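You operate a simulated robot arm through the tools that you are given. There is no shell and no other tool. Be economical: measure what you need, move in short steps, check, and stop when the job is done.

You run a simulated two-armed robot. Do the job below in one go: nothing can be reset, and whatever is moved stays where it is left.

JOB
Take the green tin and leave it on the shelf of the cooling stand. Take the pad and put it on the top of the large cartons. Put three of the bobbins from the top of the sample table on the top of the gauge table. Put the grease tin on the top of the fitting table. Put two of the lint wads from the top of the side table on the top of the sample table. Take the worn wax ring and put it on the ledge of the collector cabinet. Take the blue sensor from the top of the board stand and put it on the top of the parts bench. Open the right drawer of the test bench, take the green wax ring from the top of the board stand and put it in the inside the right drawer of the test bench and shut the drawer again. Put the yellow filter on the top of the workbench. Do these in any order. Set down upright: grease tin, sensor.

Only the result counts: the job must be done as asked and must still hold three seconds after the hand-in. Knocking over, shifting, dropping, spilling or breaking anything else fails it.

ROBOT AND FRAMES
Two 7-joint arms with two-finger parallel grippers on one trunk, on a base that drives. Base frame: it is fixed to the floor where the robot stands at the start and does not move with it; the origin is under the middle of the robot, x ahead of it, y to its left, z up. Units: m, degrees, N and s.
The left shoulder is at the start at [0.05, 0.177, 1.029], the right one opposite. With the tool pointing down near the work surface each hand reaches from about 0.22 to 0.7 m from the robot's upright axis, wherever it stands, measured 20 degrees to its own side. Places, roughly: bobbin [-1.25, -0.5, 1]; grease tin (6x6x8 cm) [-3.8, -0.3, 0.8]; green tin [0.75, 0, 0.75]; inside the right drawer of the test bench [-2.8, -0.5, 0.8]; ledge of the collector cabinet (68x15 cm) [-8.14, 2.72, 0.82]; lint wad (6x5x4 cm) [-4, -0.5, 0.8]; pad (25x13x4 cm) [-1, -0.3, 0.9]; right drawer of the test bench [-2.8, -0.4, 0.8]; sensor [-6.25, 1.75, 0.75]; shelf of the cooling stand (24x40 cm) [-2.3, 1.7, 0.32]; top of the fitting table [-6.5, -0.6, 0.8]; top of the gauge table [0.6, 0.5, 0.8]; top of the large cartons [-0.8, 1.4, 0.9]; top of the parts bench [-5, -0.6, 0.9]; top of the sample table [-1.2, -0.5, 0.9]; top of the workbench [-8.1, -0.5, 0.9]; wax ring [-6, 1.75, 0.75]; worn wax ring (4x4x2 cm) [-6.1, 1.6, 0.7]; yellow filter (7x7x5 cm) [-6.2, 2, 0.8]. Payload 3.43 kg a hand.
Tool frame (each hand has its own): the origin (TCP) lies between the finger pads and is the grasp point; the fingertips stand 0.034 m ahead of it; z points along the fingers, y is the line along which they close. Largest opening 0.128 m; finger width 0.024, thickness 0.012; the body of the gripper, 0.048 by 0.13 m, starts 0.096 m behind the TCP.
Orientation is that of the tool frame in the base frame, as [roll, pitch, yaw] about the fixed x, y, z axes, in that order (R = Rz(yaw) Ry(pitch) Rx(roll)). With the fingers straight down and closing along the base's y, the tool's x points along the base's -x, its y along +y and its z along -z.

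CONTROLS
- The arms move only by the tool nudge_tool. It takes "left_targets", "right_targets" or both (then of equal length, played together; a hand with none holds still); each is a list that holds one entry, the list of rows, each a list of 7 numbers: the gripper command, from -1 (shut) to 1 (fully open), values between in proportion, then the shift along the base's x, y, z in units of 50 mm (1.0 is 50 mm), then the turn, a rotation vector about the base's x, y, z in units of 8 degrees (1.0 is 8 degrees). In form: [[[gripper, dx, dy, dz, wx, wy, wz], ...]]. A call has 1 to 12 rows; each row shifts and turns the commanded pose from where the row before left it. A call with a number of a shift or a turn outside -1 to 1 is refused whole. Rows are played at 5 a second. More than 0.05 m and 8.6 degrees between two rows, or a gripper value outside its range, and nothing of the call is played. A pose out of reach is approached as far as the arm can. The call stops where the force on the tool passes 40 N (or 10 N more than at its start, if that is more) or the arm is blocked; 0.2 s more then pass. The fingers move at their own pace (about 0.108 m/s each) and stop on an object; they squeeze with about 42 N. The grip force told is the motor's: it shows also when the fingers shut on nothing. Time passes only in rows, and 0.2 s behind the last, so rows that do not move let the fingers close. It gives the time, the measured TCP pose, the force on the tool (base axes), the opening and the grip force at its end, in the units of the frame above (readings bear some noise), with the torque about the TCP (base axes, N m) and any sound that the robot's microphone picked up.
- Cameras (640 x 400 px; columns grow to the right, rows downward): "scene" is now at [0.1481, -0.0443, 1.1946]; the picture's right is [-0.49, -0.87, 0.00], its down [-0.48, 0.27, -0.84] and it looks along [0.73, -0.41, -0.55] (base axes); focal length 214 px, centre (320, 200). "left" rides on the left gripper at [0.076, 0.011, -0.16] in its tool frame; the picture's right is [-0.15, 0.99, 0.00], its down [-0.88, -0.13, -0.46] and it looks along [-0.45, -0.07, 0.89] (tool axes); focal length 234 px, centre (320, 200). "right" rides on the right gripper at [0.076, -0.011, -0.16] in its tool frame; the picture's right is [0.15, 0.99, 0.00], its down [-0.88, 0.13, -0.46] and it looks along [-0.45, 0.07, 0.89] (tool axes); focal length 234 px, centre (320, 200). There is no depth. A picture from a camera that has moved, and an enlarged one, comes with that camera's place and axes in the base frame and with its lens.
- grab_frame(camera): a new picture of that camera. The clock stands still meanwhile.
- slide_trunk(by): slides the trunk up (or, below 0, down) by that many m; the arms and the scene camera ride with it, the base frame stays. It gives what a move gives, with no picture.
- steer(legs): drives the robot by 1 to 6 legs, each [ahead, turn to the left] in m and degrees, along the robot's own axes; the way and the turn of a leg run together, so that a leg with both is an arc; at most 1.5 m and 180 degrees a leg. The arms and the cameras ride along, it lands a little off, and it stops where it bumps. It gives what a move gives.
- turn_head(pan, tilt): turns the head with the scene camera to pan (to the left, within 80 degrees either way) and tilt (down, from -29 to 69), counted from straight ahead of the robot. It gives what a move gives.
- enlarge(camera, box): a new picture of the part [left, top, right, bottom] of that camera's present view, enlarged. The clock stands still meanwhile.
- hand_in(): hands the job in; it is judged then, once.

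Work in short steps. Places have to be worked out from the pictures, the camera data and where the tool is seen: move nearer, look again, correct. Check each grasp and each placing, and mend what went wrong. You have 588 turns and 370 pictures in all, those below and enlarged ones among them. Open the grippers and draw the arms clear of the work before you hand the job in, unless the task says otherwise; then end with one line.

The tools are called after "Call:" as name(argument=value, ...) on one line, values as JSON. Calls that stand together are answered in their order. nudge_tool: Moves the arms, as the interface text tells. Its arguments: {"type":"object","properties":{"left_targets":{"type":"array","items":{"type":"array","items":{"type":"array","items":{"type":"number"}}}},"right_targets":{"type":"array","items":{"type":"array","items":{"type":"array","items":{"type":"number"}}}}},"required":[]} The other tools are called the same way: slide_trunk (by) slides the trunk up or down; steer (legs) drives the base; turn_head (pan, tilt) turns the head that bears the scene camera; grab_frame (camera) takes a picture; enlarge (camera, box) takes an enlarged picture of a part of a camera's view; hand_in () hands the job in.

At the start:

```text
t: 0.0
left_tool_pos: [0.2111, 0.3074, 1.166]
left_ee_rot: [-179.9, 0.1, -179.9]
left_wrist_force: [0.0, 0.2, -0.8]
left_wrist_torque: [-0.04, 0.02, 0.01]
left_gripper_width: 0.1279
left_grasp_force: 0.1
right_tool_pos: [0.3722, 0.0249, 1.1658]
right_ee_rot: [180.0, 0.0, -180.0]
right_wrist_force: [0.1, -0.2, 0.0]
right_wrist_torque: [-0.04, 0.01, -0.05]
right_gripper_width: 0.1278
right_grasp_force: 0.0
trunk travel left (down, up): [-0.2, 0.201]
robot x, y, heading: [0.0003, 0.0024, -0.1]
head pan, tilt: [-29.6, 33.3]
```

scene: 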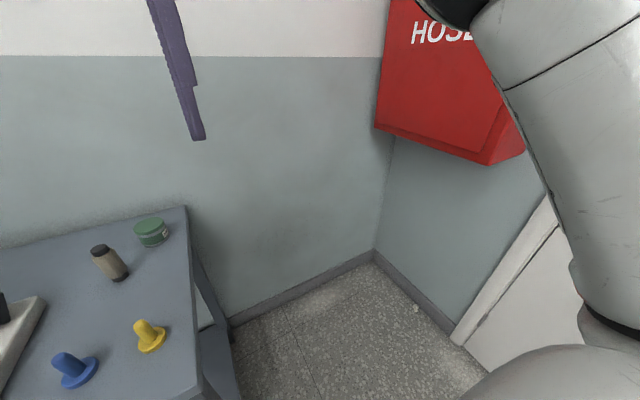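
right: 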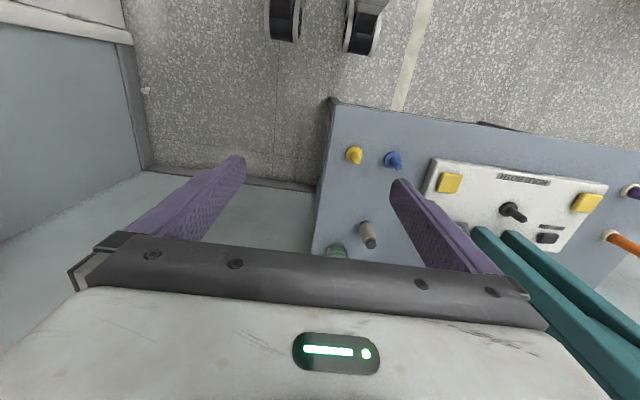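
left: 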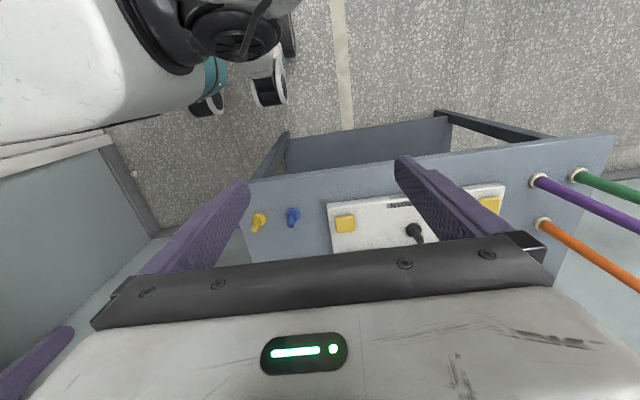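

The start pictures show the gauge table ahead with the green tin at its right end. I look around first to map the room.

Call:
turn_head(pan=20, tilt=40)

Call:
grab_frame(camera="scene")

Call:
turn_head(pan=80, tilt=20)

Call:
grab_frame(camera="scene")

```text
t: 1.2
left_tool_pos: [0.2117, 0.3075, 1.1654]
left_ee_rot: [-179.9, 0.2, -179.9]
left_wrist_force: [-0.1, -0.5, 0.4]
left_wrist_torque: [0.03, -0.01, 0.0]
left_gripper_width: 0.1281
left_grasp_force: 0.0
right_tool_pos: [0.3706, 0.0252, 1.1654]
right_ee_rot: [-180.0, -0.1, 180.0]
right_wrist_force: [-0.1, -0.4, 0.0]
right_wrist_torque: [0.0, 0.03, 0.0]
right_gripper_width: 0.1281
right_grasp_force: 0.1
trunk travel left (down, up): [-0.2, 0.201]
robot x, y, heading: [0.0019, -0.0017, 0.2]
head pan, tilt: [20.0, 40.0]
```

```text
366 pictures are left
camera scene: at [0.1507, 0.0287, 1.1844], right [0.34, -0.94, 0.0], down [-0.6, -0.22, -0.77], along [0.72, 0.26, -0.64], focal length 214 px, centre (320, 200)
```

scene: 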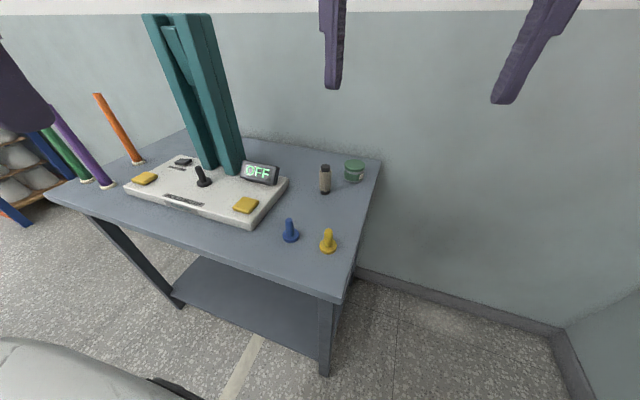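

```text
t: 2.5
left_tool_pos: [0.2111, 0.3073, 1.1659]
left_ee_rot: [-179.8, 0.1, -180.0]
left_wrist_force: [0.9, 0.3, 0.0]
left_wrist_torque: [0.01, 0.02, -0.02]
left_gripper_width: 0.128
left_grasp_force: 0.0
right_tool_pos: [0.3705, 0.0263, 1.1653]
right_ee_rot: [179.9, 0.0, 180.0]
right_wrist_force: [0.2, -0.4, -0.7]
right_wrist_torque: [0.01, 0.02, 0.02]
right_gripper_width: 0.1281
right_grasp_force: 0.1
trunk travel left (down, up): [-0.2, 0.201]
robot x, y, heading: [-0.0022, -0.0023, 0.2]
head pan, tilt: [80.0, 20.0]
```

```text
365 pictures are left
camera scene: at [0.087, 0.0914, 1.2157], right [0.98, -0.17, 0.0], down [-0.06, -0.34, -0.94], along [0.16, 0.93, -0.34], focal length 214 px, centre (320, 200)
```

scene: 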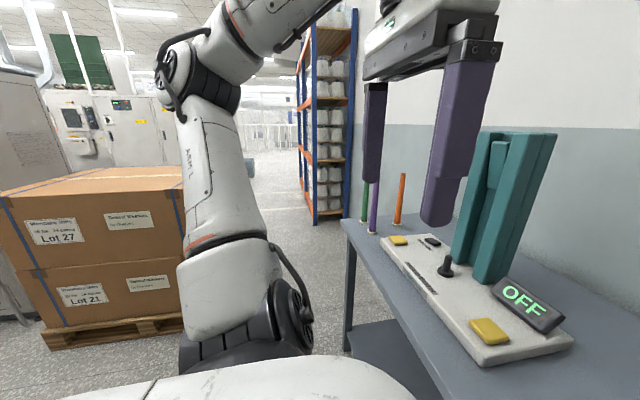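

The gauge table top is near z 0.82 with the tin near (0.68, 0.12). I look to the right to see the sample table side.

Call:
turn_head(pan=-80, tilt=25)

Call:
grab_frame(camera="scene")

```text
t: 4.9
left_tool_pos: [0.2108, 0.3081, 1.1656]
left_ee_rot: [-179.9, 0.1, -179.9]
left_wrist_force: [-0.6, -0.4, 0.6]
left_wrist_torque: [-0.02, 0.0, 0.0]
left_gripper_width: 0.1279
left_grasp_force: 0.1
right_tool_pos: [0.3713, 0.0267, 1.1655]
right_ee_rot: [180.0, 0.1, 180.0]
right_wrist_force: [0.2, -0.3, -0.5]
right_wrist_torque: [-0.01, 0.0, 0.0]
right_gripper_width: 0.1282
right_grasp_force: 0.1
trunk travel left (down, up): [-0.2, 0.201]
robot x, y, heading: [0.0, -0.0008, 0.0]
head pan, tilt: [-80.0, 25.0]
```

```text
364 pictures are left
camera scene: at [0.0868, -0.091, 1.2077], right [-0.98, -0.17, 0.0], down [-0.07, 0.42, -0.91], along [0.16, -0.89, -0.42], focal length 214 px, centre (320, 200)
```

scene: 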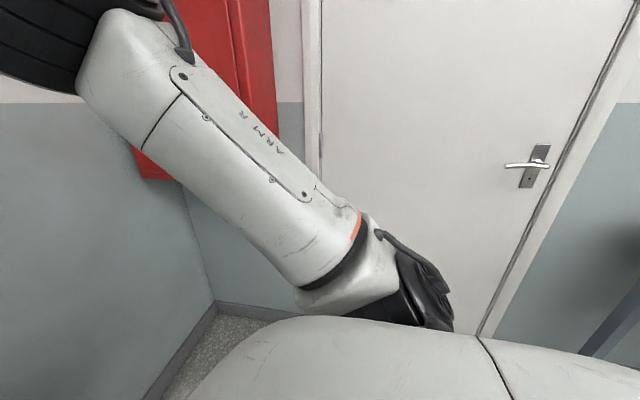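

The tin is a little out of comfortable reach; the base wheels end near x 0.15, so I drive 0.08 m ahead and bring the left hand forward above the table.

Call:
steer(legs=[[0.08, 0]])

Call:
turn_head(pan=0, tilt=45)

Call:
nudge_tool(left_targets=[[[0.4, 1, -0.6, 0, 0, 0, 0], [0.4, 1, -0.6, 0, 0, 0, 0], [0.4, 1, -0.6, -0.3, 0, 0, 0], [0.4, 1, -0.6, -0.5, 0, 0, 0], [0.4, 1, -0.6, -0.5, 0, 0, 0], [0.4, 0.8, -0.6, -0.5, 0, 0, 0]]], right_targets=[[[1, -0.6, -1, 0, 0, 0, 0], [1, -0.6, -1, 0, 0, 0, 0], [1, -0.6, -1, 0, 0, 0, 0], [1, -0.6, -1, 0, 0, 0, 0], [1, 0, -1, 0, 0, 0, 0], [1, 0, 0, 0, 0, 0, 0]]])

Call:
grab_frame(camera="left")

Call:
grab_frame(camera="scene")

```text
t: 6.0
left_tool_pos: [0.2908, 0.3081, 1.1662]
left_ee_rot: [-179.9, 0.1, -179.8]
left_wrist_force: [0.8, -0.1, 0.0]
left_wrist_torque: [0.02, 0.07, 0.0]
left_gripper_width: 0.128
left_grasp_force: 0.1
right_tool_pos: [0.4526, 0.0265, 1.1652]
right_ee_rot: [-179.9, 0.1, -179.9]
right_wrist_force: [-0.2, -0.4, 0.9]
right_wrist_torque: [-0.02, 0.0, 0.03]
right_gripper_width: 0.1282
right_grasp_force: 0.2
trunk travel left (down, up): [-0.2, 0.201]
robot x, y, heading: [0.0788, 0.001, -0.0]
head pan, tilt: [-80.0, 25.0]
```

```text
t: 7.5
left_tool_pos: [0.2908, 0.3093, 1.1661]
left_ee_rot: [-179.9, 0.1, -179.8]
left_wrist_force: [0.2, 0.5, -0.9]
left_wrist_torque: [-0.01, 0.02, 0.01]
left_gripper_width: 0.1279
left_grasp_force: 0.0
right_tool_pos: [0.4524, 0.0265, 1.1657]
right_ee_rot: [180.0, 0.0, -179.8]
right_wrist_force: [-0.1, -0.1, 0.1]
right_wrist_torque: [0.07, -0.01, 0.03]
right_gripper_width: 0.128
right_grasp_force: 0.2
trunk travel left (down, up): [-0.2, 0.201]
robot x, y, heading: [0.0787, 0.0016, 0.2]
head pan, tilt: [0.0, 45.0]
```

```text
refused: row 1 steps farther than a row can; nothing moved
```

```text
363 pictures are left
camera left: at [0.2149, 0.3171, 1.3239], right [0.14, 0.99, 0.0], down [0.88, -0.13, 0.46], along [0.45, -0.07, -0.89], focal length 234 px, centre (320, 200)
```

left: 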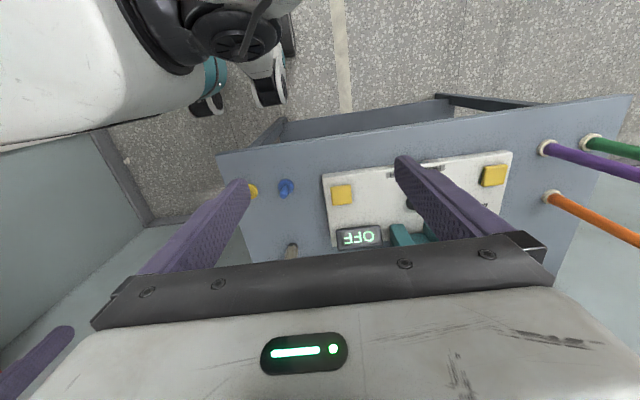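

```text
362 pictures are left
camera scene: at [0.2325, -0.0001, 1.1771], right [0.0, -1.0, 0.0], down [-0.71, 0.0, -0.71], along [0.71, 0.0, -0.71], focal length 214 px, centre (320, 200)
```

scene: 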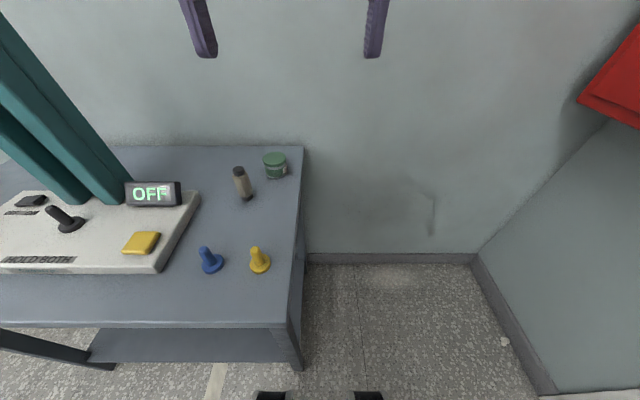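

Row steps are limited to 50 mm in total. The tin is confirmed near (0.687, 0.116); I clear the right hand to the right and bring the left hand above the tin.

Call:
nudge_tool(right_targets=[[[1, -0.3, -0.95, 0, 0, 0, 0], [1, -0.3, -0.95, 0, 0, 0, 0], [1, -0.3, -0.95, 0, 0, 0, 0], [1, -0.3, -0.95, 0, 0, 0, 0], [1, -0.3, -0.95, 0, 0, 0, 0], [1, -0.3, -0.95, 0, 0, 0, 0]]])

Call:
nudge_tool(left_targets=[[[0.4, 0.79, -0.384, -0.2, 0, 0, 0], [0.4, 0.79, -0.384, -0.2, 0, 0, 0], [0.4, 0.79, -0.384, -0.2, 0, 0, 0], [0.4, 0.79, -0.384, -0.2, 0, 0, 0], [0.4, 0.79, -0.384, -0.2, 0, 0, 0], [0.4, 0.79, -0.384, -0.2, 0, 0, 0], [0.4, 0.79, -0.384, -0.2, 0, 0, 0], [0.4, 0.79, -0.384, -0.2, 0, 0, 0], [0.4, 0.79, -0.384, -0.2, 0, 0, 0], [0.4, 0.79, -0.384, -0.2, 0, 0, 0]]])

Call:
grab_frame(camera="left")

Call:
grab_frame(camera="scene")

```text
t: 8.9
left_tool_pos: [0.2904, 0.3075, 1.1664]
left_ee_rot: [-179.9, 0.1, -179.8]
left_wrist_force: [-0.1, -0.9, 0.8]
left_wrist_torque: [-0.02, -0.02, -0.02]
left_gripper_width: 0.128
left_grasp_force: 0.0
right_tool_pos: [0.3643, -0.2559, 1.1619]
right_ee_rot: [179.9, 0.1, -179.8]
right_wrist_force: [-0.1, 0.4, 0.2]
right_wrist_torque: [0.04, 0.0, 0.01]
right_gripper_width: 0.1282
right_grasp_force: 0.0
right hand out of reach, approached as far as the arm can: row 6
trunk travel left (down, up): [-0.2, 0.201]
robot x, y, heading: [0.0803, -0.0019, 0.2]
head pan, tilt: [0.0, 45.0]
```

```text
t: 11.1
left_tool_pos: [0.5774, 0.2156, 1.043]
left_ee_rot: [-180.0, 0.1, -179.7]
left_wrist_force: [0.4, -0.5, -0.2]
left_wrist_torque: [0.0, 0.02, 0.0]
left_gripper_width: 0.0894
left_grasp_force: 0.1
left hand out of reach, approached as far as the arm can: row 6, 7, 8, 9, 10
right_tool_pos: [0.3647, -0.2552, 1.162]
right_ee_rot: [-180.0, 0.1, -179.9]
right_wrist_force: [0.0, -0.3, -0.5]
right_wrist_torque: [0.04, -0.02, 0.01]
right_gripper_width: 0.1279
right_grasp_force: 0.1
trunk travel left (down, up): [-0.2, 0.201]
robot x, y, heading: [0.0805, 0.0021, 0.1]
head pan, tilt: [0.0, 45.0]
```

```text
361 pictures are left
camera left: at [0.5013, 0.2252, 1.1997], right [0.14, 0.99, 0.0], down [0.88, -0.13, 0.46], along [0.45, -0.07, -0.89], focal length 234 px, centre (320, 200)
```

left: 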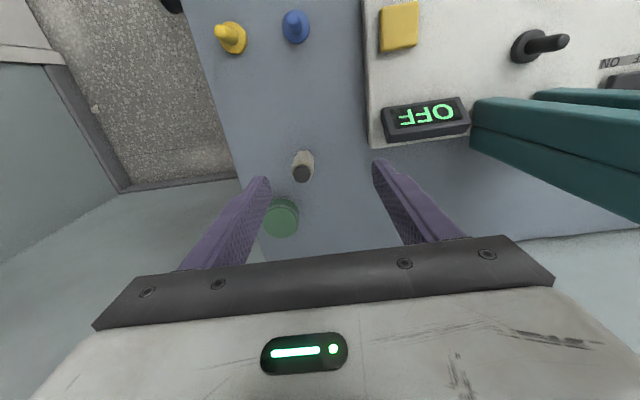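

```text
360 pictures are left
camera scene: at [0.2325, 0.0, 1.1771], right [0.0, -1.0, 0.0], down [-0.71, 0.0, -0.71], along [0.71, 0.0, -0.71], focal length 214 px, centre (320, 200)
```

scene: 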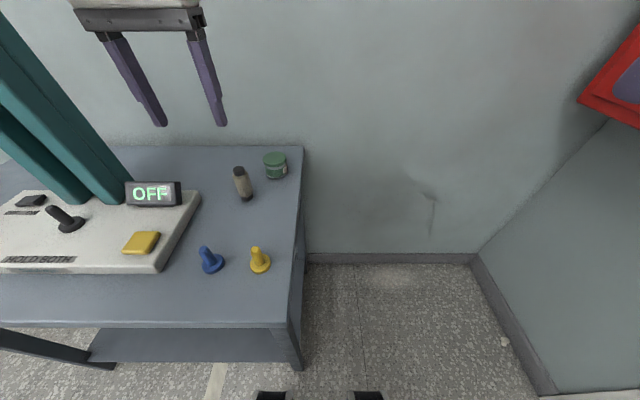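

The left hand can't reach that far from here. I shift the base to the right of the table's end so the base can stand closer: turn right 60°, ahead 0.23, turn back.

Call:
steer(legs=[[0, -60], [0.23, 0], [0, 60]])

Call:
grab_frame(camera="left")

Call:
grab_frame(camera="scene")

```text
t: 18.2
left_tool_pos: [0.6931, 0.0076, 1.0416]
left_ee_rot: [-179.9, 0.3, 179.8]
left_wrist_force: [-0.2, -0.4, -0.7]
left_wrist_torque: [-0.03, 0.0, -0.01]
left_gripper_width: 0.0896
left_grasp_force: 0.1
right_tool_pos: [0.4767, -0.4618, 1.1605]
right_ee_rot: [179.9, 0.0, 179.7]
right_wrist_force: [0.1, -0.3, -0.2]
right_wrist_torque: [0.0, 0.01, -0.03]
right_gripper_width: 0.1278
right_grasp_force: 0.1
trunk travel left (down, up): [-0.2, 0.201]
robot x, y, heading: [0.195, -0.204, -0.3]
head pan, tilt: [0.0, 45.0]
```

```text
359 pictures are left
camera left: at [0.6169, 0.0181, 1.2002], right [0.15, 0.99, 0.0], down [0.88, -0.13, 0.46], along [0.45, -0.07, -0.89], focal length 234 px, centre (320, 200)
```

left: 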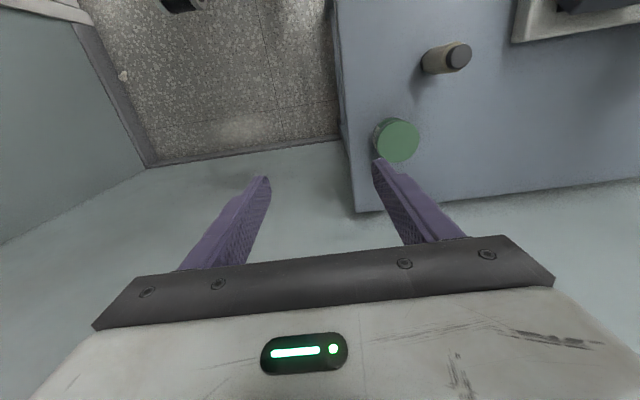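

```text
358 pictures are left
camera scene: at [0.3471, -0.2055, 1.1771], right [0.0, -1.0, 0.0], down [-0.71, 0.0, -0.71], along [0.71, 0.0, -0.71], focal length 214 px, centre (320, 200)
```

scene: 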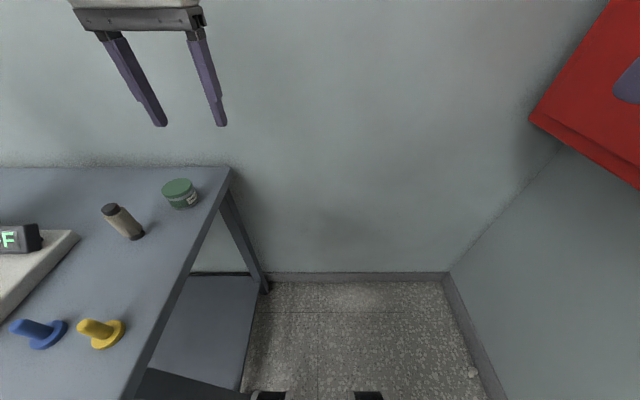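

The tin sits near (0.697, 0.112) by both cameras. I move the left hand above it, a bit lower, and look again.

Call:
nudge_tool(left_targets=[[[0.6, 0.02, 0.7, 0, 0, 0, 0], [0.6, 0.02, 0.7, -0.3, 0, 0, 0], [0.6, 0.02, 0.69, -0.5, 0, 0, 0], [0.6, 0, 0, -0.9, 0, 0, 0]]])

Call:
grab_frame(camera="left")

Call:
grab_frame(camera="scene")

```text
t: 19.2
left_tool_pos: [0.6963, 0.1131, 0.9571]
left_ee_rot: [-179.8, 0.2, 179.9]
left_wrist_force: [-0.4, 0.1, -0.5]
left_wrist_torque: [0.01, 0.03, 0.0]
left_gripper_width: 0.1024
left_grasp_force: 0.0
right_tool_pos: [0.4779, -0.4612, 1.1604]
right_ee_rot: [179.9, 0.0, 179.8]
right_wrist_force: [0.8, 0.1, 0.2]
right_wrist_torque: [0.03, -0.01, 0.05]
right_gripper_width: 0.1279
right_grasp_force: 0.0
trunk travel left (down, up): [-0.2, 0.201]
robot x, y, heading: [0.1964, -0.2067, -0.3]
head pan, tilt: [0.0, 45.0]
```

```text
357 pictures are left
camera left: at [0.6208, 0.1226, 1.1146], right [0.15, 0.99, 0.0], down [0.88, -0.13, 0.46], along [0.45, -0.07, -0.89], focal length 234 px, centre (320, 200)
```

left: 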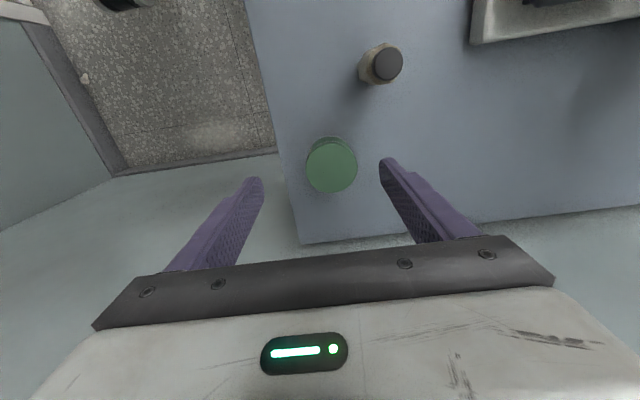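

```text
356 pictures are left
camera scene: at [0.3473, -0.2056, 1.1771], right [0.0, -1.0, 0.0], down [-0.71, 0.0, -0.71], along [0.71, 0.0, -0.71], focal length 214 px, centre (320, 200)
```

scene: 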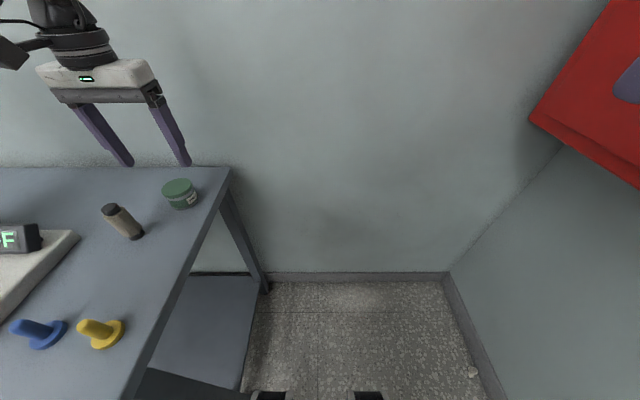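

Triangulating the two wrist views puts the tin top at about (0.717, 0.124, 0.836). I correct and lower to look once more.

Call:
nudge_tool(left_targets=[[[0.6, 0.46, 0.24, 0, 0, 0, 0], [0.6, 0, 0, -0.9, 0, 0, 0], [0.6, 0, 0, -0.9, 0, 0, 0]]])

Call:
grab_frame(camera="left")

Call:
grab_frame(camera="scene")

```text
t: 20.0
left_tool_pos: [0.7177, 0.1249, 0.8648]
left_ee_rot: [-179.9, 0.2, 179.9]
left_wrist_force: [0.0, 0.3, 0.2]
left_wrist_torque: [0.01, 0.02, -0.01]
left_gripper_width: 0.1021
left_grasp_force: 0.1
right_tool_pos: [0.4782, -0.4618, 1.161]
right_ee_rot: [179.9, 0.0, 179.8]
right_wrist_force: [0.3, 0.7, -0.3]
right_wrist_torque: [0.0, 0.0, -0.01]
right_gripper_width: 0.128
right_grasp_force: 0.1
trunk travel left (down, up): [-0.2, 0.201]
robot x, y, heading: [0.1952, -0.2058, -0.2]
head pan, tilt: [0.0, 45.0]
```

```text
355 pictures are left
camera left: at [0.6425, 0.1345, 1.0225], right [0.15, 0.99, 0.0], down [0.88, -0.13, 0.46], along [0.45, -0.07, -0.89], focal length 234 px, centre (320, 200)
```

left: 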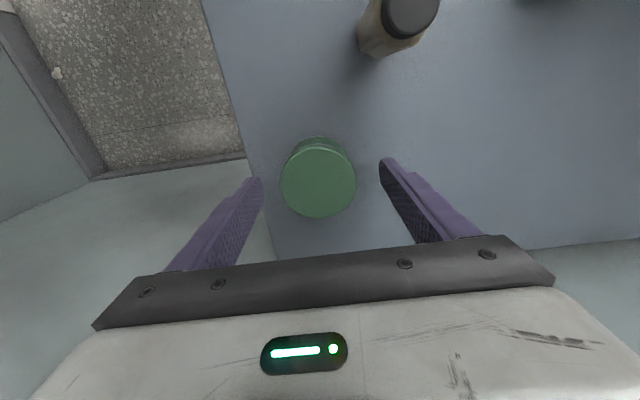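

```text
354 pictures are left
camera scene: at [0.3474, -0.2054, 1.1771], right [0.0, -1.0, 0.0], down [-0.71, 0.0, -0.71], along [0.71, 0.0, -0.71], focal length 214 px, centre (320, 200)
```

scene: 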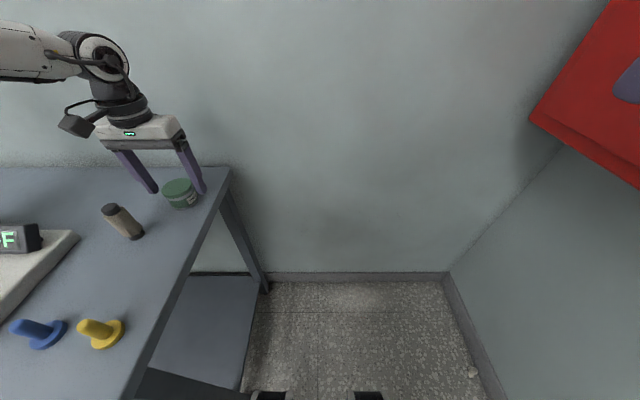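

The tin is centred between the fingers. I lower about 35 mm and close.

Call:
nudge_tool(left_targets=[[[0.6, 0, -0.06, -0.7, 0, 0, 0], [-1, 0, 0, 0, 0, 0, 0], [-1, 0, 0, 0, 0, 0, 0], [-1, 0, 0, 0, 0, 0, 0]]])

Call:
grab_frame(camera="left")

```text
t: 21.0
left_tool_pos: [0.7185, 0.121, 0.8344]
left_ee_rot: [-180.0, 0.5, 179.9]
left_wrist_force: [3.2, 6.4, 23.7]
left_wrist_torque: [0.47, 0.13, -0.06]
left_gripper_width: 0.0614
left_grasp_force: 41.5
right_tool_pos: [0.4761, -0.4616, 1.1608]
right_ee_rot: [179.9, 0.2, 179.8]
right_wrist_force: [-1.0, 0.2, -0.4]
right_wrist_torque: [0.03, 0.01, -0.01]
right_gripper_width: 0.128
right_grasp_force: 0.0
trunk travel left (down, up): [-0.2, 0.201]
robot x, y, heading: [0.1921, -0.2028, -0.2]
head pan, tilt: [0.0, 45.0]
```

```text
353 pictures are left
camera left: at [0.6413, 0.131, 0.9917], right [0.15, 0.99, 0.0], down [0.88, -0.13, 0.46], along [0.46, -0.07, -0.89], focal length 234 px, centre (320, 200)
```

left: 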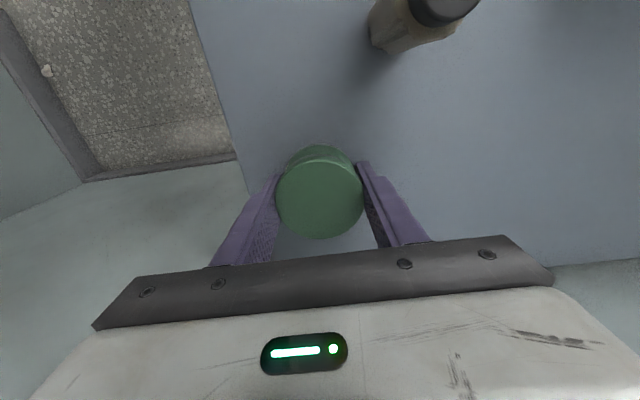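

The tin is gripped (61 mm) and the fingertips touch the top, so the table is at z ≈ 0.80 and the tin bottom is 0.034 below the TCP. I lift.

Call:
nudge_tool(left_targets=[[[-1, 0, 0, 0.5, 0, 0, 0], [-1, 0, 0, 1, 0, 0, 0], [-1, 0, 0, 1, 0, 0, 0], [-1, -0.7, -0.6, 0.3, 0, 0, 0], [-1, -0.7, -0.6, 0.3, 0, 0, 0], [-1, -0.9, -0.2, 0.3, 0, 0, 0], [-1, -0.9, -0.2, 0.3, 0, 0, 0], [-1, -0.9, 0, 0.3, 0, 0, 0]]])

Call:
grab_frame(camera="scene")

```text
t: 22.8
left_tool_pos: [0.5112, 0.041, 1.0325]
left_ee_rot: [180.0, 0.2, 179.9]
left_wrist_force: [-0.8, 0.1, -1.5]
left_wrist_torque: [-0.02, 0.0, 0.02]
left_gripper_width: 0.0611
left_grasp_force: 42.0
right_tool_pos: [0.477, -0.4616, 1.1618]
right_ee_rot: [180.0, 0.1, 179.9]
right_wrist_force: [-0.8, -0.2, -0.2]
right_wrist_torque: [0.01, 0.0, 0.01]
right_gripper_width: 0.1278
right_grasp_force: 0.0
trunk travel left (down, up): [-0.2, 0.201]
robot x, y, heading: [0.1946, -0.2045, -0.3]
head pan, tilt: [0.0, 45.0]
```

```text
352 pictures are left
camera scene: at [0.3468, -0.2054, 1.1772], right [0.0, -1.0, 0.0], down [-0.71, 0.0, -0.71], along [0.71, 0.0, -0.71], focal length 214 px, centre (320, 200)
```

scene: 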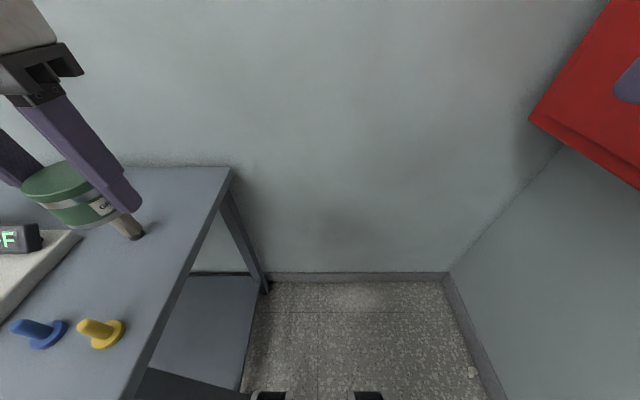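

Tin lifted. I back off 0.3 m and turn left 90° to view the rest of the room.

Call:
steer(legs=[[-0.25, 0], [0, 90]])

Call:
turn_head(pan=60, tilt=25)

Call:
grab_frame(camera="scene")

Call:
turn_head(pan=0, tilt=20)

Call:
grab_frame(camera="scene")

```text
t: 28.5
left_tool_pos: [-0.3035, 0.1116, 1.0319]
left_ee_rot: [-179.9, 0.3, -89.5]
left_wrist_force: [-0.2, 0.2, -1.6]
left_wrist_torque: [-0.01, -0.02, -0.02]
left_gripper_width: 0.0614
left_grasp_force: 42.1
right_tool_pos: [0.1986, 0.0806, 1.1629]
right_ee_rot: [179.8, 0.2, -89.6]
right_wrist_force: [-0.2, 0.2, 0.2]
right_wrist_torque: [0.03, 0.0, 0.0]
right_gripper_width: 0.1281
right_grasp_force: 0.0
trunk travel left (down, up): [-0.2, 0.201]
robot x, y, heading: [-0.0568, -0.2017, 90.2]
head pan, tilt: [0.0, 45.0]
```

```text
t: 29.8
left_tool_pos: [-0.3039, 0.1117, 1.031]
left_ee_rot: [-179.9, 0.2, -89.5]
left_wrist_force: [0.3, 0.2, -1.8]
left_wrist_torque: [0.07, 0.01, 0.02]
left_gripper_width: 0.061
left_grasp_force: 41.9
right_tool_pos: [0.1998, 0.082, 1.1619]
right_ee_rot: [179.9, 0.0, -89.7]
right_wrist_force: [0.4, -0.1, -0.2]
right_wrist_torque: [-0.03, -0.02, 0.0]
right_gripper_width: 0.128
right_grasp_force: 0.0
trunk travel left (down, up): [-0.2, 0.201]
robot x, y, heading: [-0.0546, -0.2044, 90.5]
head pan, tilt: [60.0, 25.0]
```

```text
351 pictures are left
camera scene: at [-0.1349, -0.0884, 1.2076], right [0.5, 0.87, 0.0], down [0.37, -0.21, -0.91], along [-0.79, 0.45, -0.42], focal length 214 px, centre (320, 200)
```

scene: 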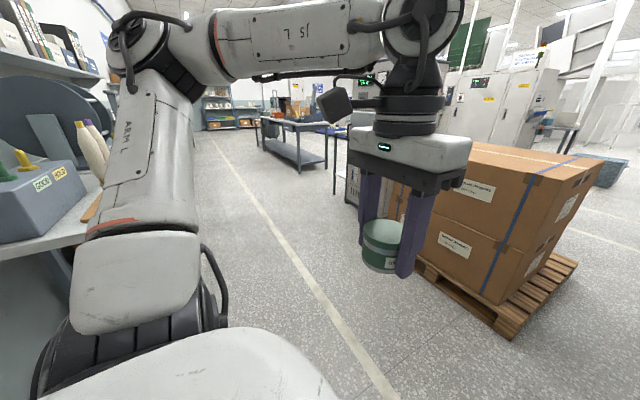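

```text
t: 31.1
left_tool_pos: [-0.3031, 0.1121, 1.0326]
left_ee_rot: [-179.9, 0.2, -89.7]
left_wrist_force: [0.1, -0.1, -1.5]
left_wrist_torque: [-0.01, 0.03, 0.03]
left_gripper_width: 0.0609
left_grasp_force: 41.4
right_tool_pos: [0.198, 0.0814, 1.1611]
right_ee_rot: [179.9, 0.0, -89.7]
right_wrist_force: [0.4, 0.1, -0.9]
right_wrist_torque: [-0.01, 0.02, 0.01]
right_gripper_width: 0.1281
right_grasp_force: 0.0
trunk travel left (down, up): [-0.2, 0.201]
robot x, y, heading: [-0.0578, -0.2071, 90.3]
head pan, tilt: [0.0, 20.0]
```

```text
350 pictures are left
camera scene: at [-0.0554, -0.041, 1.2157], right [1.0, 0.01, 0.0], down [0.0, -0.34, -0.94], along [-0.01, 0.94, -0.34], focal length 214 px, centre (320, 200)
```

scene: 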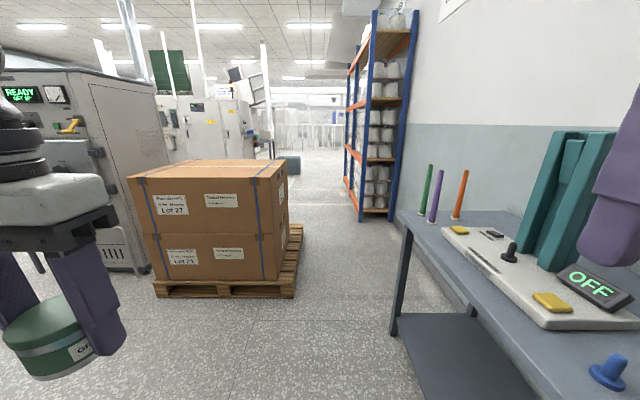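

The aisle is clear along −x; the sample table stands left of it with the cartons on the other side. I drive into the aisle and stop facing the sample table.

Call:
steer(legs=[[0.5, 0], [0, 90], [1.1, 0], [0, 90]])

Call:
turn_head(pan=0, tilt=35)

Call:
grab_frame(camera="scene")

```text
t: 47.0
left_tool_pos: [-0.8996, -0.0366, 1.0313]
left_ee_rot: [-179.9, 0.2, 91.9]
left_wrist_force: [0.6, -0.7, -0.9]
left_wrist_torque: [-0.01, -0.01, 0.01]
left_gripper_width: 0.061
left_grasp_force: 42.0
right_tool_pos: [-1.4027, -0.0182, 1.1606]
right_ee_rot: [179.9, 0.0, 91.7]
right_wrist_force: [1.0, 0.7, 0.5]
right_wrist_torque: [-0.03, 0.04, 0.0]
right_gripper_width: 0.128
right_grasp_force: 0.0
trunk travel left (down, up): [-0.2, 0.201]
robot x, y, heading: [-1.1531, 0.2724, -88.4]
head pan, tilt: [0.0, 20.0]
```

```text
t: 47.7
left_tool_pos: [-0.9004, -0.0376, 1.0324]
left_ee_rot: [-180.0, 0.1, 91.8]
left_wrist_force: [0.7, -0.8, -1.7]
left_wrist_torque: [0.0, 0.01, 0.01]
left_gripper_width: 0.0611
left_grasp_force: 42.1
right_tool_pos: [-1.4021, -0.0177, 1.1615]
right_ee_rot: [179.9, 0.2, 91.7]
right_wrist_force: [0.2, -0.3, 0.4]
right_wrist_torque: [0.0, 0.0, 0.04]
right_gripper_width: 0.1278
right_grasp_force: 0.0
trunk travel left (down, up): [-0.2, 0.201]
robot x, y, heading: [-1.1556, 0.2705, -88.2]
head pan, tilt: [0.0, 35.0]
```

```text
349 pictures are left
camera scene: at [-1.15, 0.1143, 1.1919], right [-1.0, -0.03, 0.0], down [-0.02, 0.57, -0.82], along [0.02, -0.82, -0.57], focal length 214 px, centre (320, 200)
```

scene: 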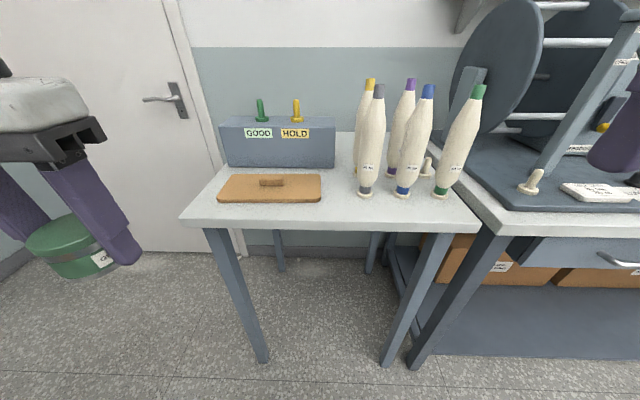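

The pad is a board with a grip on its top at about (−1.02, −0.33); the bobbins stand upright at the right. I shift the base to x ≈ −0.87 so the right hand can take the pad.

Call:
steer(legs=[[0, 90], [0.3, 0], [0, -92], [0.12, 0]])

Call:
turn_head(pan=-20, tilt=45)

Call:
grab_frame(camera="scene")

Call:
grab_frame(camera="right")

```text
t: 58.4
left_tool_pos: [-0.6163, -0.1641, 1.0311]
left_ee_rot: [-179.9, 0.2, 88.9]
left_wrist_force: [-0.5, -0.2, -1.8]
left_wrist_torque: [0.03, 0.03, 0.02]
left_gripper_width: 0.0609
left_grasp_force: 41.7
right_tool_pos: [-1.1162, -0.1217, 1.1604]
right_ee_rot: [179.8, 0.0, 88.9]
right_wrist_force: [-0.1, 1.1, -0.8]
right_wrist_torque: [0.05, 0.03, 0.0]
right_gripper_width: 0.1282
right_grasp_force: 0.0
trunk travel left (down, up): [-0.2, 0.201]
robot x, y, heading: [-0.8557, 0.1588, -91.1]
head pan, tilt: [0.0, 35.0]
```

```text
t: 59.2
left_tool_pos: [-0.615, -0.1642, 1.0312]
left_ee_rot: [-179.9, 0.1, 89.1]
left_wrist_force: [-0.7, -0.2, -1.4]
left_wrist_torque: [0.01, 0.01, 0.0]
left_gripper_width: 0.061
left_grasp_force: 41.8
right_tool_pos: [-1.1172, -0.1209, 1.1611]
right_ee_rot: [179.8, 0.1, 88.9]
right_wrist_force: [0.1, 0.7, -0.5]
right_wrist_torque: [0.0, 0.01, 0.01]
right_gripper_width: 0.128
right_grasp_force: 0.0
trunk travel left (down, up): [-0.2, 0.201]
robot x, y, heading: [-0.8541, 0.1573, -91.0]
head pan, tilt: [-20.0, 45.0]
```

```text
348 pictures are left
camera scene: at [-0.8854, 0.0111, 1.1771], right [-0.93, 0.36, 0.0], down [0.25, 0.66, -0.71], along [-0.25, -0.66, -0.71], focal length 214 px, centre (320, 200)
```

scene: 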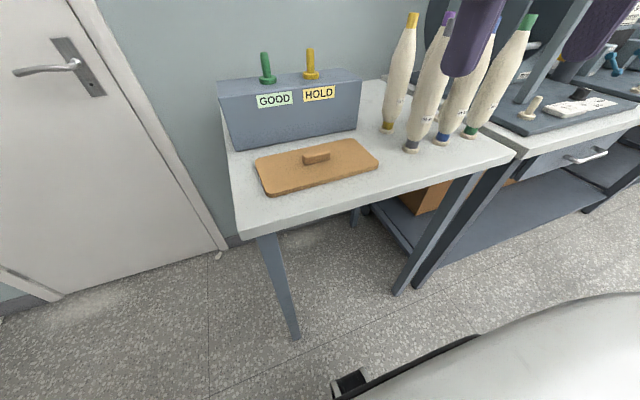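

```text
347 pictures are left
camera right: at [-1.1266, -0.0453, 1.3206], right [0.99, 0.13, 0.0], down [0.11, -0.88, 0.46], along [0.06, -0.45, -0.89], focal length 234 px, centre (320, 200)
```

right: 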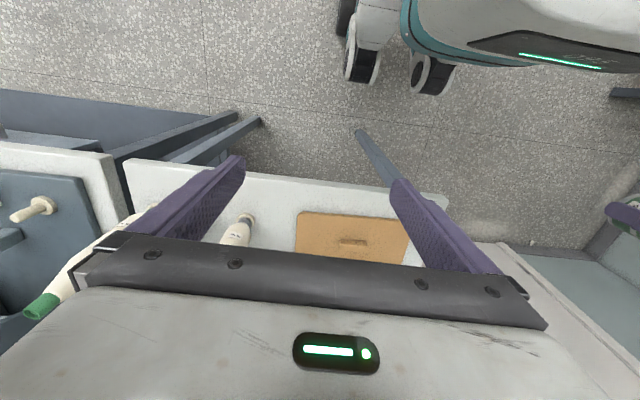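

The handle is at about (−1.017, −0.348), top z ≈ 0.915, long side along x. I move the right hand over it while turning the wrist 90° so the fingers close across the handle.

Call:
nudge_tool(right_targets=[[[0, 0.167, -0.378, -0.233, 0, 0, 0.95], [0, 0.167, -0.378, -0.233, 0, 0, 0.95], [0, 0.167, -0.378, -0.233, 0, 0, 0.95], [0, 0.167, -0.378, -0.233, 0, 0, 0.95], [0, 0.167, -0.378, -0.233, 0, 0, 0.95], [0, 0.167, -0.378, -0.233, 0, 0, 0.95], [0, 0.167, -0.378, -0.233, 0, 0, 0.95], [0, 0.167, -0.378, -0.233, 0, 0, 0.95], [0, 0.167, -0.378, -0.233, 0, 0, 0.95], [0, 0.167, -0.378, -0.233, 0, 0, 0.95], [0, 0.167, -0.378, -0.233, 0, 0, 0.95], [0, 0.167, -0.378, -0.233, 0, 0, 0.95]]])

Call:
grab_frame(camera="right")

```text
t: 61.8
left_tool_pos: [-0.614, -0.1635, 1.0321]
left_ee_rot: [-179.9, 0.1, 89.0]
left_wrist_force: [0.5, -0.5, -1.2]
left_wrist_torque: [0.02, -0.05, 0.02]
left_gripper_width: 0.061
left_grasp_force: 41.8
right_tool_pos: [-0.9213, -0.1653, 0.9661]
right_ee_rot: [-180.0, 0.2, 180.0]
right_wrist_force: [-0.5, -0.5, 0.0]
right_wrist_torque: [0.0, 0.0, -0.01]
right_gripper_width: 0.0641
right_grasp_force: 0.0
right hand out of reach, approached as far as the arm can: row 7, 8, 9, 10, 11, 12
trunk travel left (down, up): [-0.2, 0.201]
robot x, y, heading: [-0.8537, 0.1557, -91.2]
head pan, tilt: [-20.0, 45.0]
```

```text
346 pictures are left
camera right: at [-0.9973, -0.1764, 1.1249], right [-0.15, 0.99, 0.0], down [0.88, 0.13, 0.46], along [0.45, 0.07, -0.89], focal length 234 px, centre (320, 200)
```

right: 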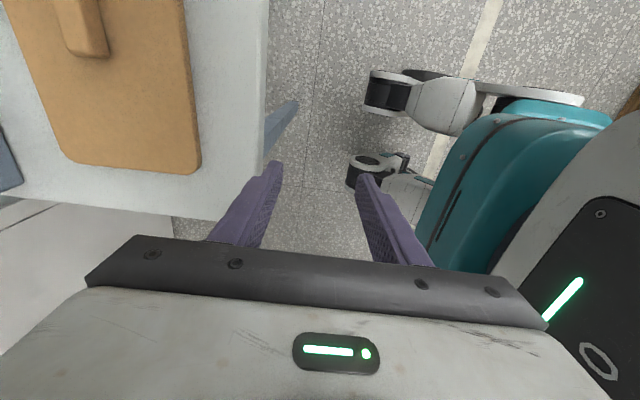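

That wrist direction runs out of reach. I go back up and unwind, then turn the wrist the other way.

Call:
nudge_tool(right_targets=[[[0, 0, 0, 1, 0, 0, 0], [0, 0, 0, 0.8, 0, 0, -0.5], [0, -0.4, 0, 0.3, 0, 0, -1], [0, -0.4, 0, 0.3, 0, 0, -1], [0, -0.4, 0, 0, 0, 0, -1], [0, -0.4, 0, 0, 0, 0, -1], [0, -0.4, 0, 0, 0, 0, -1], [0, -0.4, 0, 0, 0, 0, -1], [0, -0.4, 0, 0, 0, 0, -1], [0, 0, 0, 0, 0, 0, -1], [0, 0, 0, 0, 0, 0, -1], [0, 0, 0, 0, 0, 0, -1]]])

Call:
nudge_tool(right_targets=[[[0, 0, 0, 0, 0, 0, -1], [0, 0, 0, 0, 0, 0, -1], [0, 0, 0, 0, 0, 0, -1], [0, 0, 0, 0, 0, 0, -1], [0, 0, 0, 0, 0, 0, -1], [0, 0, 0, 0, 0, 0, -1], [0, 0, 0, 0, 0, 0, -1], [0, 0, 0, 0, 0, 0, -1], [0, 0, 0, 0, 0, 0, -1], [0, 0, 0, 0, 0, 0, -1], [0, 0, 0, 0, 0, 0, -1], [0, 0, 0, 0, 0, 0, -0.9]]])

```text
t: 64.4
left_tool_pos: [-0.6158, -0.1633, 1.0325]
left_ee_rot: [-179.9, 0.1, 89.1]
left_wrist_force: [-0.5, -0.4, -1.4]
left_wrist_torque: [0.04, 0.0, -0.02]
left_gripper_width: 0.0613
left_grasp_force: 42.2
right_tool_pos: [-1.0596, -0.1561, 1.0838]
right_ee_rot: [179.9, 0.1, 95.9]
right_wrist_force: [1.2, 0.6, -0.6]
right_wrist_torque: [0.0, 0.0, -0.01]
right_gripper_width: 0.0641
right_grasp_force: 0.1
right hand out of reach, approached as far as the arm can: row 1
trunk travel left (down, up): [-0.2, 0.201]
robot x, y, heading: [-0.8591, 0.1563, -91.1]
head pan, tilt: [-20.0, 45.0]
```

```text
t: 67.0
left_tool_pos: [-0.6159, -0.1637, 1.0301]
left_ee_rot: [-180.0, 0.0, 89.1]
left_wrist_force: [0.0, 0.5, -2.3]
left_wrist_torque: [-0.01, -0.02, -0.01]
left_gripper_width: 0.061
left_grasp_force: 42.6
right_tool_pos: [-1.0599, -0.1564, 1.083]
right_ee_rot: [179.9, 0.1, 0.7]
right_wrist_force: [0.7, -0.5, -0.9]
right_wrist_torque: [0.0, -0.01, 0.0]
right_gripper_width: 0.0639
right_grasp_force: 0.0
trunk travel left (down, up): [-0.2, 0.201]
robot x, y, heading: [-0.8549, 0.158, -91.0]
head pan, tilt: [-20.0, 45.0]
```

Now the fingers close along y with the arm still in reach. I move over the handle at z ≈ 1.0 and look.

Call:
nudge_tool(right_targets=[[[-0.3, 0.17, -0.8, -0.3, 0, 0, 0], [-0.3, 0.17, -0.8, -0.3, 0, 0, 0], [-0.3, 0.17, -0.8, -0.3, 0, 0, 0], [-0.3, 0.17, -0.8, -0.3, 0, 0, 0], [-0.3, 0.17, -0.65, -0.3, 0, 0, 0]]])

Call:
grab_frame(camera="right")

Call:
grab_frame(camera="scene")

```text
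t: 68.2
left_tool_pos: [-0.6162, -0.163, 1.0306]
left_ee_rot: [-179.9, 0.0, 89.2]
left_wrist_force: [0.5, -0.4, -1.0]
left_wrist_torque: [0.0, 0.0, 0.0]
left_gripper_width: 0.0611
left_grasp_force: 41.7
right_tool_pos: [-1.017, -0.348, 1.0067]
right_ee_rot: [-180.0, 0.2, 1.0]
right_wrist_force: [0.8, -0.1, 0.3]
right_wrist_torque: [-0.02, 0.01, 0.0]
right_gripper_width: 0.0447
right_grasp_force: 0.0
trunk travel left (down, up): [-0.2, 0.201]
robot x, y, heading: [-0.8568, 0.1549, -90.9]
head pan, tilt: [-20.0, 45.0]
```

```text
345 pictures are left
camera right: at [-0.9406, -0.3358, 1.1663], right [0.16, -0.99, 0.0], down [-0.88, -0.14, 0.46], along [-0.45, -0.08, -0.89], focal length 234 px, centre (320, 200)
```

right: 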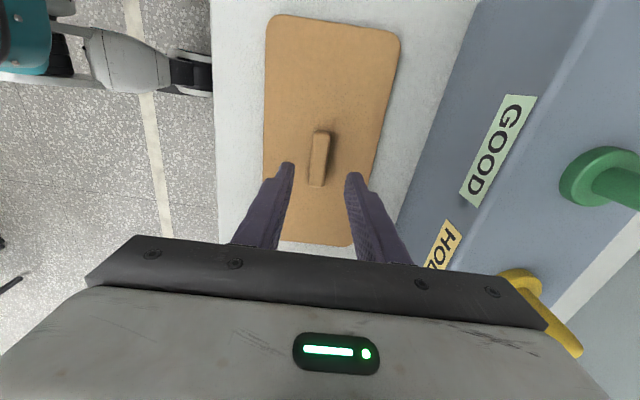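

```text
344 pictures are left
camera scene: at [-0.8853, 0.0109, 1.177], right [-0.93, 0.36, 0.0], down [0.25, 0.66, -0.71], along [-0.25, -0.66, -0.71], focal length 214 px, centre (320, 200)
```

scene: 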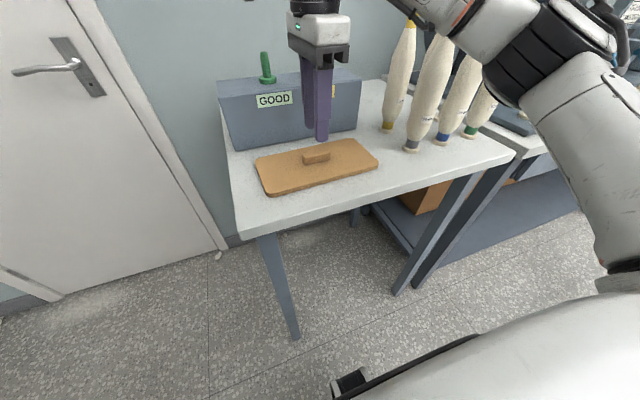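

The handle is centred under the fingers and the box behind stays clear. I lower to the pad.

Call:
nudge_tool(right_targets=[[[-0.3, 0.05, 0, -0.7, 0, 0, 0], [-0.3, 0, 0, -0.5, 0, 0, 0]]])

Call:
grab_frame(camera="right")

Call:
enlarge(camera="scene", box=[240, 60, 400, 200])

```text
t: 68.8
left_tool_pos: [-0.6168, -0.1638, 1.0313]
left_ee_rot: [-179.9, 0.1, 89.2]
left_wrist_force: [0.4, -0.5, -1.1]
left_wrist_torque: [-0.01, -0.03, -0.01]
left_gripper_width: 0.0614
left_grasp_force: 41.4
right_tool_pos: [-1.0149, -0.3494, 0.9488]
right_ee_rot: [180.0, 0.1, 1.0]
right_wrist_force: [-1.4, 1.0, -0.1]
right_wrist_torque: [-0.02, -0.03, -0.01]
right_gripper_width: 0.0448
right_grasp_force: 0.1
trunk travel left (down, up): [-0.2, 0.201]
robot x, y, heading: [-0.8553, 0.1579, -91.1]
head pan, tilt: [-20.0, 45.0]
```

```text
343 pictures are left
camera right: at [-0.9381, -0.3364, 1.1072], right [0.16, -0.99, 0.0], down [-0.88, -0.14, 0.46], along [-0.45, -0.08, -0.89], focal length 234 px, centre (320, 200)
```

right: 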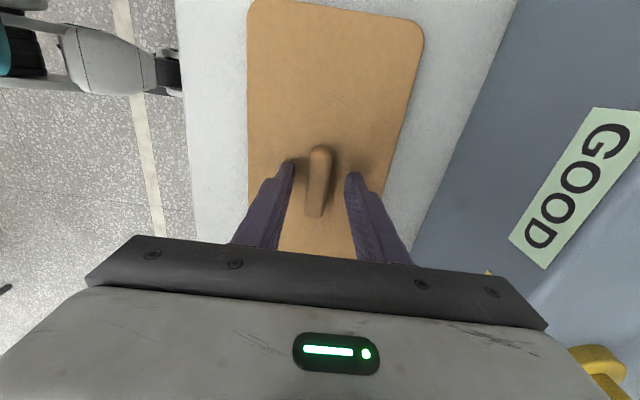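

```text
2.86 times, centred on (320, 130) of scene
camera zoom: at [-0.8855, 0.0109, 1.1771], right [-0.93, 0.36, 0.0], down [0.25, 0.66, -0.71], along [-0.25, -0.66, -0.71], focal length 613 px, centre (320, 400)
```

zoom: 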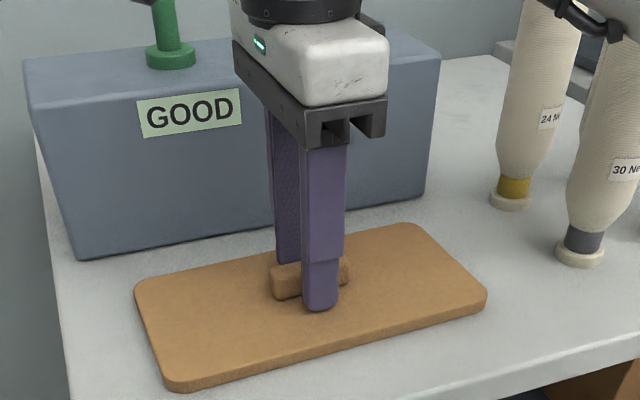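

Fingers straddle the handle and seem nearly on the board. I lower slightly and close.

Call:
nudge_tool(right_targets=[[[-0.3, 0, 0, -0.2, 0, 0, 0], [-1, 0, 0, 0, 0, 0, 0], [-1, 0, 0, 0, 0, 0, 0], [-1, 0, 0, 0, 0, 0, 0]]])

```text
t: 69.4
left_tool_pos: [-0.6155, -0.163, 1.0315]
left_ee_rot: [-179.9, 0.2, 89.1]
left_wrist_force: [-0.4, 0.2, -1.7]
left_wrist_torque: [-0.02, -0.02, -0.05]
left_gripper_width: 0.0609
left_grasp_force: 41.8
right_tool_pos: [-1.0138, -0.3479, 0.9462]
right_ee_rot: [179.3, -0.2, 1.2]
right_wrist_force: [-0.9, 1.6, 17.0]
right_wrist_torque: [0.83, 0.18, 0.33]
right_gripper_width: 0.0169
right_grasp_force: 42.4
trunk travel left (down, up): [-0.2, 0.201]
robot x, y, heading: [-0.8542, 0.1591, -91.0]
head pan, tilt: [-20.0, 45.0]
stopped in row 3 (right hand): the force on the tool passed its limit at 42 N (the readings are from after the stop); the commanded pose is now the measured one
```

Gripped at 17 mm. I lift.

Call:
nudge_tool(right_targets=[[[-1, 0, 0, 0.3, 0, 0, 0], [-1, 0, 0, 1, 0, 0, 0], [-1, 0, 0, 1, 0, 0, 0], [-1, 0, 0, 0.8, 0, 0, 0]]])

Call:
grab_frame(camera="scene")

```text
t: 70.4
left_tool_pos: [-0.6141, -0.1628, 1.0328]
left_ee_rot: [-180.0, 0.2, 89.1]
left_wrist_force: [0.3, 0.1, -1.3]
left_wrist_torque: [-0.01, 0.08, 0.02]
left_gripper_width: 0.061
left_grasp_force: 42.0
right_tool_pos: [-1.0141, -0.3483, 1.0987]
right_ee_rot: [179.6, -0.2, 1.2]
right_wrist_force: [0.2, 0.2, -0.5]
right_wrist_torque: [0.01, -0.01, 0.01]
right_gripper_width: 0.0167
right_grasp_force: 41.5
trunk travel left (down, up): [-0.2, 0.201]
robot x, y, heading: [-0.8539, 0.1576, -91.1]
head pan, tilt: [-20.0, 45.0]
```

```text
341 pictures are left
camera scene: at [-0.8853, 0.0117, 1.1771], right [-0.93, 0.36, 0.0], down [0.25, 0.66, -0.71], along [-0.25, -0.66, -0.71], focal length 214 px, centre (320, 200)
```

scene: 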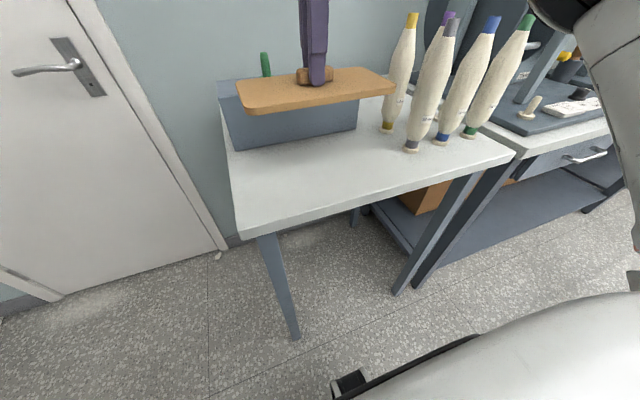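

The pad is held level. I back off 0.3 m, then turn left 180° to face the cartons.

Call:
steer(legs=[[-0.3, 0], [0, 180]])

Call:
turn_head(pan=0, tilt=35)

Call:
grab_frame(camera="scene")

```text
t: 79.8
left_tool_pos: [-1.0775, 0.7897, 1.0324]
left_ee_rot: [-179.8, 0.1, -93.1]
left_wrist_force: [0.2, 0.2, -0.3]
left_wrist_torque: [0.03, 0.01, 0.01]
left_gripper_width: 0.0612
left_grasp_force: 42.1
right_tool_pos: [-0.6715, 0.9605, 1.0975]
right_ee_rot: [179.6, -0.2, 179.0]
right_wrist_force: [-0.3, 0.1, -0.8]
right_wrist_torque: [0.01, 0.04, 0.01]
right_gripper_width: 0.0165
right_grasp_force: 42.0
trunk travel left (down, up): [-0.2, 0.201]
robot x, y, heading: [-0.8498, 0.4631, 86.5]
head pan, tilt: [-20.0, 45.0]
```

```text
t: 80.6
left_tool_pos: [-1.0782, 0.7899, 1.0325]
left_ee_rot: [-179.9, 0.2, -93.1]
left_wrist_force: [0.1, 0.5, -1.1]
left_wrist_torque: [0.01, -0.01, 0.0]
left_gripper_width: 0.0611
left_grasp_force: 42.2
right_tool_pos: [-0.6717, 0.9607, 1.0982]
right_ee_rot: [179.6, -0.2, 178.9]
right_wrist_force: [-0.6, -0.3, -1.0]
right_wrist_torque: [0.02, -0.02, 0.01]
right_gripper_width: 0.0167
right_grasp_force: 42.2
trunk travel left (down, up): [-0.2, 0.201]
robot x, y, heading: [-0.8533, 0.4646, 86.6]
head pan, tilt: [0.0, 35.0]
```

```text
340 pictures are left
camera scene: at [-0.8397, 0.6177, 1.1919], right [1.0, -0.06, 0.0], down [-0.03, -0.57, -0.82], along [0.05, 0.82, -0.57], focal length 214 px, centre (320, 200)
```

scene: 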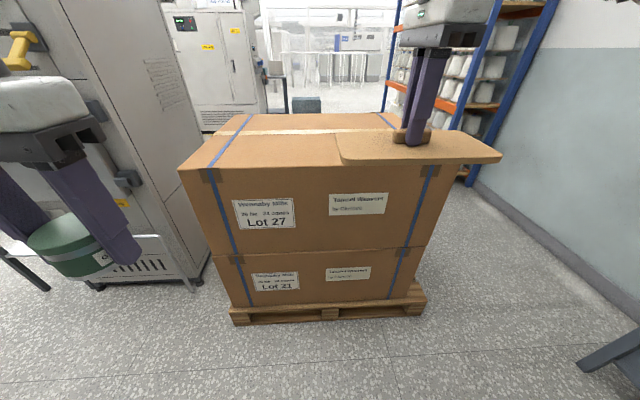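

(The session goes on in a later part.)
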